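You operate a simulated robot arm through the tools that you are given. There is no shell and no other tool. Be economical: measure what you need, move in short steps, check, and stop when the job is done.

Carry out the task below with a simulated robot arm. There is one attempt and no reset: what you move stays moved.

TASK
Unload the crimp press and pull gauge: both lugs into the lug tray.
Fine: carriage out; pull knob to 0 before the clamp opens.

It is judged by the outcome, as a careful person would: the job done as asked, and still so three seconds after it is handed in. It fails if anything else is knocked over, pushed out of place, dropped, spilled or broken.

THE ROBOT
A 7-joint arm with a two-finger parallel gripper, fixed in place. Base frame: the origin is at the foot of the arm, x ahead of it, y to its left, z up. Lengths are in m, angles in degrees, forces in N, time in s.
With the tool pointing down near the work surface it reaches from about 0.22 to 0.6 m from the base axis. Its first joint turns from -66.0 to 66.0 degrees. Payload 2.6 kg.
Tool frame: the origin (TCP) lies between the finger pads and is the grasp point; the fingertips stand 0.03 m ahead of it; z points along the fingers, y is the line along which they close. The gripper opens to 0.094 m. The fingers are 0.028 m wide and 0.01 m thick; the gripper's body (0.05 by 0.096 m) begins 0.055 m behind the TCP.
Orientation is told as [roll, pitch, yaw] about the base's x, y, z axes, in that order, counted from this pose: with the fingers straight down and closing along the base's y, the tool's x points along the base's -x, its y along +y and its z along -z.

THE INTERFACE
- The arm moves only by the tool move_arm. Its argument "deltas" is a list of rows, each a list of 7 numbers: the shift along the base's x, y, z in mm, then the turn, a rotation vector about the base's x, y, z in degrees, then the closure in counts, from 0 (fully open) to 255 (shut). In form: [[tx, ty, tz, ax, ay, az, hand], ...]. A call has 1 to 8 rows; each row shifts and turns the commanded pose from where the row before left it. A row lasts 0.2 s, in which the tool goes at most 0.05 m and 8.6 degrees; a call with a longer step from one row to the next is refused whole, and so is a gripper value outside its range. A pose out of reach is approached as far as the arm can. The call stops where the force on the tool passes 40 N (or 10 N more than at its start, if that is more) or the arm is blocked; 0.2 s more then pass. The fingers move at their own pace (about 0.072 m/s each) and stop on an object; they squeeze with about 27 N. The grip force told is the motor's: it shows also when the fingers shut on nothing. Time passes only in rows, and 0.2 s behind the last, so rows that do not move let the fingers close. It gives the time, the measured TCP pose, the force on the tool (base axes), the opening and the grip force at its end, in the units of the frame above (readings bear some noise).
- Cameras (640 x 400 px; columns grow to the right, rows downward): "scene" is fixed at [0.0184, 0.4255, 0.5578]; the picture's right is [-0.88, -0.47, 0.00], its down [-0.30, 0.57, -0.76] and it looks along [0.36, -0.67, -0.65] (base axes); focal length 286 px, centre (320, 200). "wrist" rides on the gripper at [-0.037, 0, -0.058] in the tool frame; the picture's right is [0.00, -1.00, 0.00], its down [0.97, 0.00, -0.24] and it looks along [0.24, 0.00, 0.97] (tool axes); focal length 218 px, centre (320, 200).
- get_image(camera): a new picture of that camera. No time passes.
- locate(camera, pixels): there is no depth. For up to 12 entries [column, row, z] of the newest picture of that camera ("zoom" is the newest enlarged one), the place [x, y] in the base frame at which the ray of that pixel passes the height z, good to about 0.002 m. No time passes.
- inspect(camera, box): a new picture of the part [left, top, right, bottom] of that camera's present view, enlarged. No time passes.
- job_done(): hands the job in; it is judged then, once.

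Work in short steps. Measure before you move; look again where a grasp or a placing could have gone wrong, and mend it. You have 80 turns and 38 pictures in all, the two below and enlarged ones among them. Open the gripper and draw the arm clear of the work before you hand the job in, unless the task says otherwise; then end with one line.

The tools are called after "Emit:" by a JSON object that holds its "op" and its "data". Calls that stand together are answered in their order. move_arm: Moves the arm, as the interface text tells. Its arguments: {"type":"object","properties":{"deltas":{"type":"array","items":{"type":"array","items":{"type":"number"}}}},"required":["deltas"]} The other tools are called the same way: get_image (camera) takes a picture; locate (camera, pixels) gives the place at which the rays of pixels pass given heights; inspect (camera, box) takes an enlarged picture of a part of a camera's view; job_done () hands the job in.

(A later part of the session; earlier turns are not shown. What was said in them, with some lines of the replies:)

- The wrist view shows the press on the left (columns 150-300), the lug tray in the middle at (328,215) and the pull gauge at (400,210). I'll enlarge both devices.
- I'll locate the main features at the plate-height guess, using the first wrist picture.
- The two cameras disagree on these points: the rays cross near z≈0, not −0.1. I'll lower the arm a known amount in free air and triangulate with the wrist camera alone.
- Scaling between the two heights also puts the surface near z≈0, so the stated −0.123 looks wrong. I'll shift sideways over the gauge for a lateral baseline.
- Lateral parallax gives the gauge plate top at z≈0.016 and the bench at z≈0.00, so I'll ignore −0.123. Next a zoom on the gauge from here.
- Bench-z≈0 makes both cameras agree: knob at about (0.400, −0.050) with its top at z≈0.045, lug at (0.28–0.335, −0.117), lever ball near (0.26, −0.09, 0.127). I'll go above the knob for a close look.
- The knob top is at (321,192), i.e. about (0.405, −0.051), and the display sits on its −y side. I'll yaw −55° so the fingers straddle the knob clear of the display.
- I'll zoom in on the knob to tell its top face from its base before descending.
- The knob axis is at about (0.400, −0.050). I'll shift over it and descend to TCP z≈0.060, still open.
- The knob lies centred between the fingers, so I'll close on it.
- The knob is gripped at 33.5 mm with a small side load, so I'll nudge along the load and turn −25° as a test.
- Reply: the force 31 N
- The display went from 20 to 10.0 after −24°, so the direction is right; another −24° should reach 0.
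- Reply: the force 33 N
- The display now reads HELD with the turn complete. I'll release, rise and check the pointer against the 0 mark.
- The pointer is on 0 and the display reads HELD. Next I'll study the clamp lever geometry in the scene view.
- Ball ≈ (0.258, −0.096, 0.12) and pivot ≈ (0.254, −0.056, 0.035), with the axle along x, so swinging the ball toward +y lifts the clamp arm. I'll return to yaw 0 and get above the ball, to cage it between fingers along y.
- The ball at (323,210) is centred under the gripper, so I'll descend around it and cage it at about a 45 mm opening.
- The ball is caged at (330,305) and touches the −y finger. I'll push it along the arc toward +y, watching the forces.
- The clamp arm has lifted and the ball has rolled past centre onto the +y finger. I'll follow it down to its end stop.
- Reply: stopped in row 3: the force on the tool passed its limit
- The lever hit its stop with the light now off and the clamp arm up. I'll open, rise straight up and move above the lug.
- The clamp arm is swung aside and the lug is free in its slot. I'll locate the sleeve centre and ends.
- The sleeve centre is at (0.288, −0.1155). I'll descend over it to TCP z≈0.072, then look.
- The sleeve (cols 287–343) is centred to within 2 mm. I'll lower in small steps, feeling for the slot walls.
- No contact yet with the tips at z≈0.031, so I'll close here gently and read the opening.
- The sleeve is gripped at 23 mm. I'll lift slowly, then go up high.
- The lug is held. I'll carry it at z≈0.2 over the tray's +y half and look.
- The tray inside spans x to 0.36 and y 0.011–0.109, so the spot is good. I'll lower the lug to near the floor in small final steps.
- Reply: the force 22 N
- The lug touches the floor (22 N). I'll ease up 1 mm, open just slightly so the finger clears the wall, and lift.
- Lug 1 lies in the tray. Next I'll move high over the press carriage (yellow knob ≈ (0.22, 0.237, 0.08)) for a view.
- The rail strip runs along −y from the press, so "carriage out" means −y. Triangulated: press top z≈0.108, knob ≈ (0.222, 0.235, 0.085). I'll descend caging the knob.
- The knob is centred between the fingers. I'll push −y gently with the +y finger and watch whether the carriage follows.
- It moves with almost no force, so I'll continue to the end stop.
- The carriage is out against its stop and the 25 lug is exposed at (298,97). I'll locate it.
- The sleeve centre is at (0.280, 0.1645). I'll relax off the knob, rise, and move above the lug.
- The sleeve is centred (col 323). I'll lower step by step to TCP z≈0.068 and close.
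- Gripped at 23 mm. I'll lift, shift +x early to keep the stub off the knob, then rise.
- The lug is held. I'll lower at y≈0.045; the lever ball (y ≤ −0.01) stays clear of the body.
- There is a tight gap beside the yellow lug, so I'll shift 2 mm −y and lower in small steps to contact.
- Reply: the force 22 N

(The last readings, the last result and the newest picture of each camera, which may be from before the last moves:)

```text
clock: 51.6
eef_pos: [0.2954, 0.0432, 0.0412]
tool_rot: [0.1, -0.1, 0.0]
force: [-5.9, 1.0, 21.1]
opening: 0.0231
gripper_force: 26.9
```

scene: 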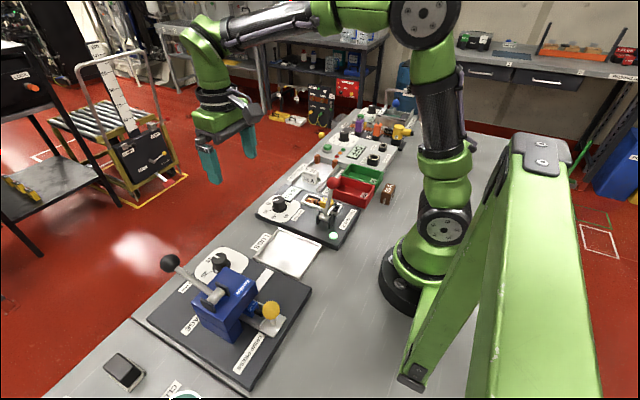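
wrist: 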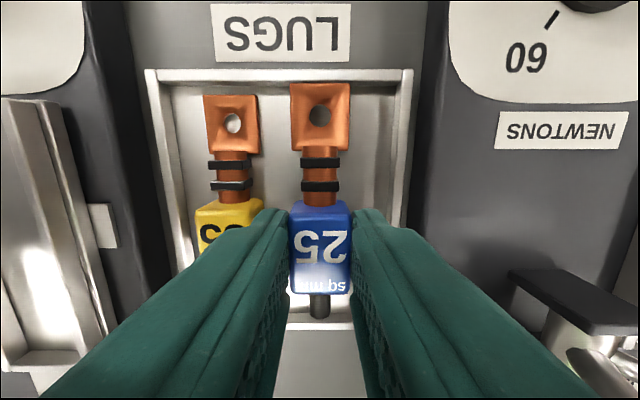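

Floor contact (21 N). I'll ease up 1 mm, open slightly, then lift clear.

Emit:
{"op": "move_arm", "data": {"deltas": [[0, 0, 1, 0, 0, 0, 182], [0, 0, 0, 0, 0, 0, 178], [0, 0, 3, 0, 0, 0, 178], [0, 0, 12, 0, 0, 0, 178], [0, 0, 30, 0, 0, 0, 170], [0, 0, 40, 0, 0, 0, 100], [0, 0, 45, 0, 0, 0, 0], [0, 0, 40, 0, 0, 0, 0]]}}

Emit:
{"op": "get_image", "data": {"camera": "wrist"}}

```text
clock: 53.4
eef_pos: [0.2953, 0.0426, 0.2109]
tool_rot: [0.1, 0.0, 0.0]
force: [0.2, -0.4, -0.1]
opening: 0.0942
gripper_force: 0.0
```

```text
1 pictures are left
```

wrist: 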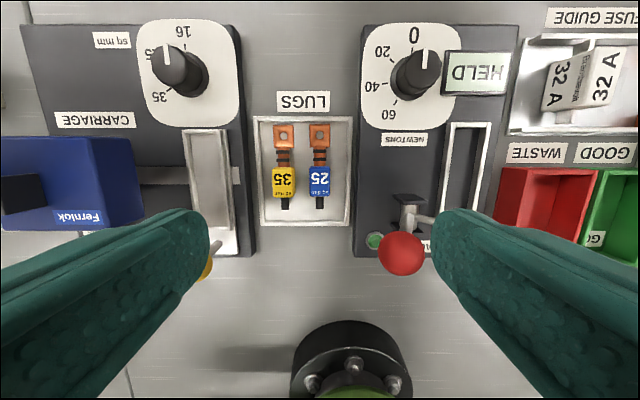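

Both lugs lie inside the tray with the knob at 0, the clamp open and the carriage out. I'll draw the arm higher, then hand in.

Emit:
{"op": "move_arm", "data": {"deltas": [[10, 0, 40, 0, 0, 0, 0], [20, 0, 40, 0, 0, 0, 0], [20, 0, 40, 0, 0, 0, 0], [0, 0, 0, 0, 0, 0, 0]]}}

Emit:
{"op": "job_done", "data": {}}

```text
clock: 54.4
eef_pos: [0.3462, 0.0435, 0.3323]
tool_rot: [0.0, -0.1, 0.2]
force: [-0.7, 1.4, -0.5]
opening: 0.094
gripper_force: 0.2
```

```text
The job is handed in.
```

Both lugs are in the lug tray: the pull knob was turned to 0 before the clamp was opened, the carriage was drawn out, and the job is handed in with the arm drawn clear.
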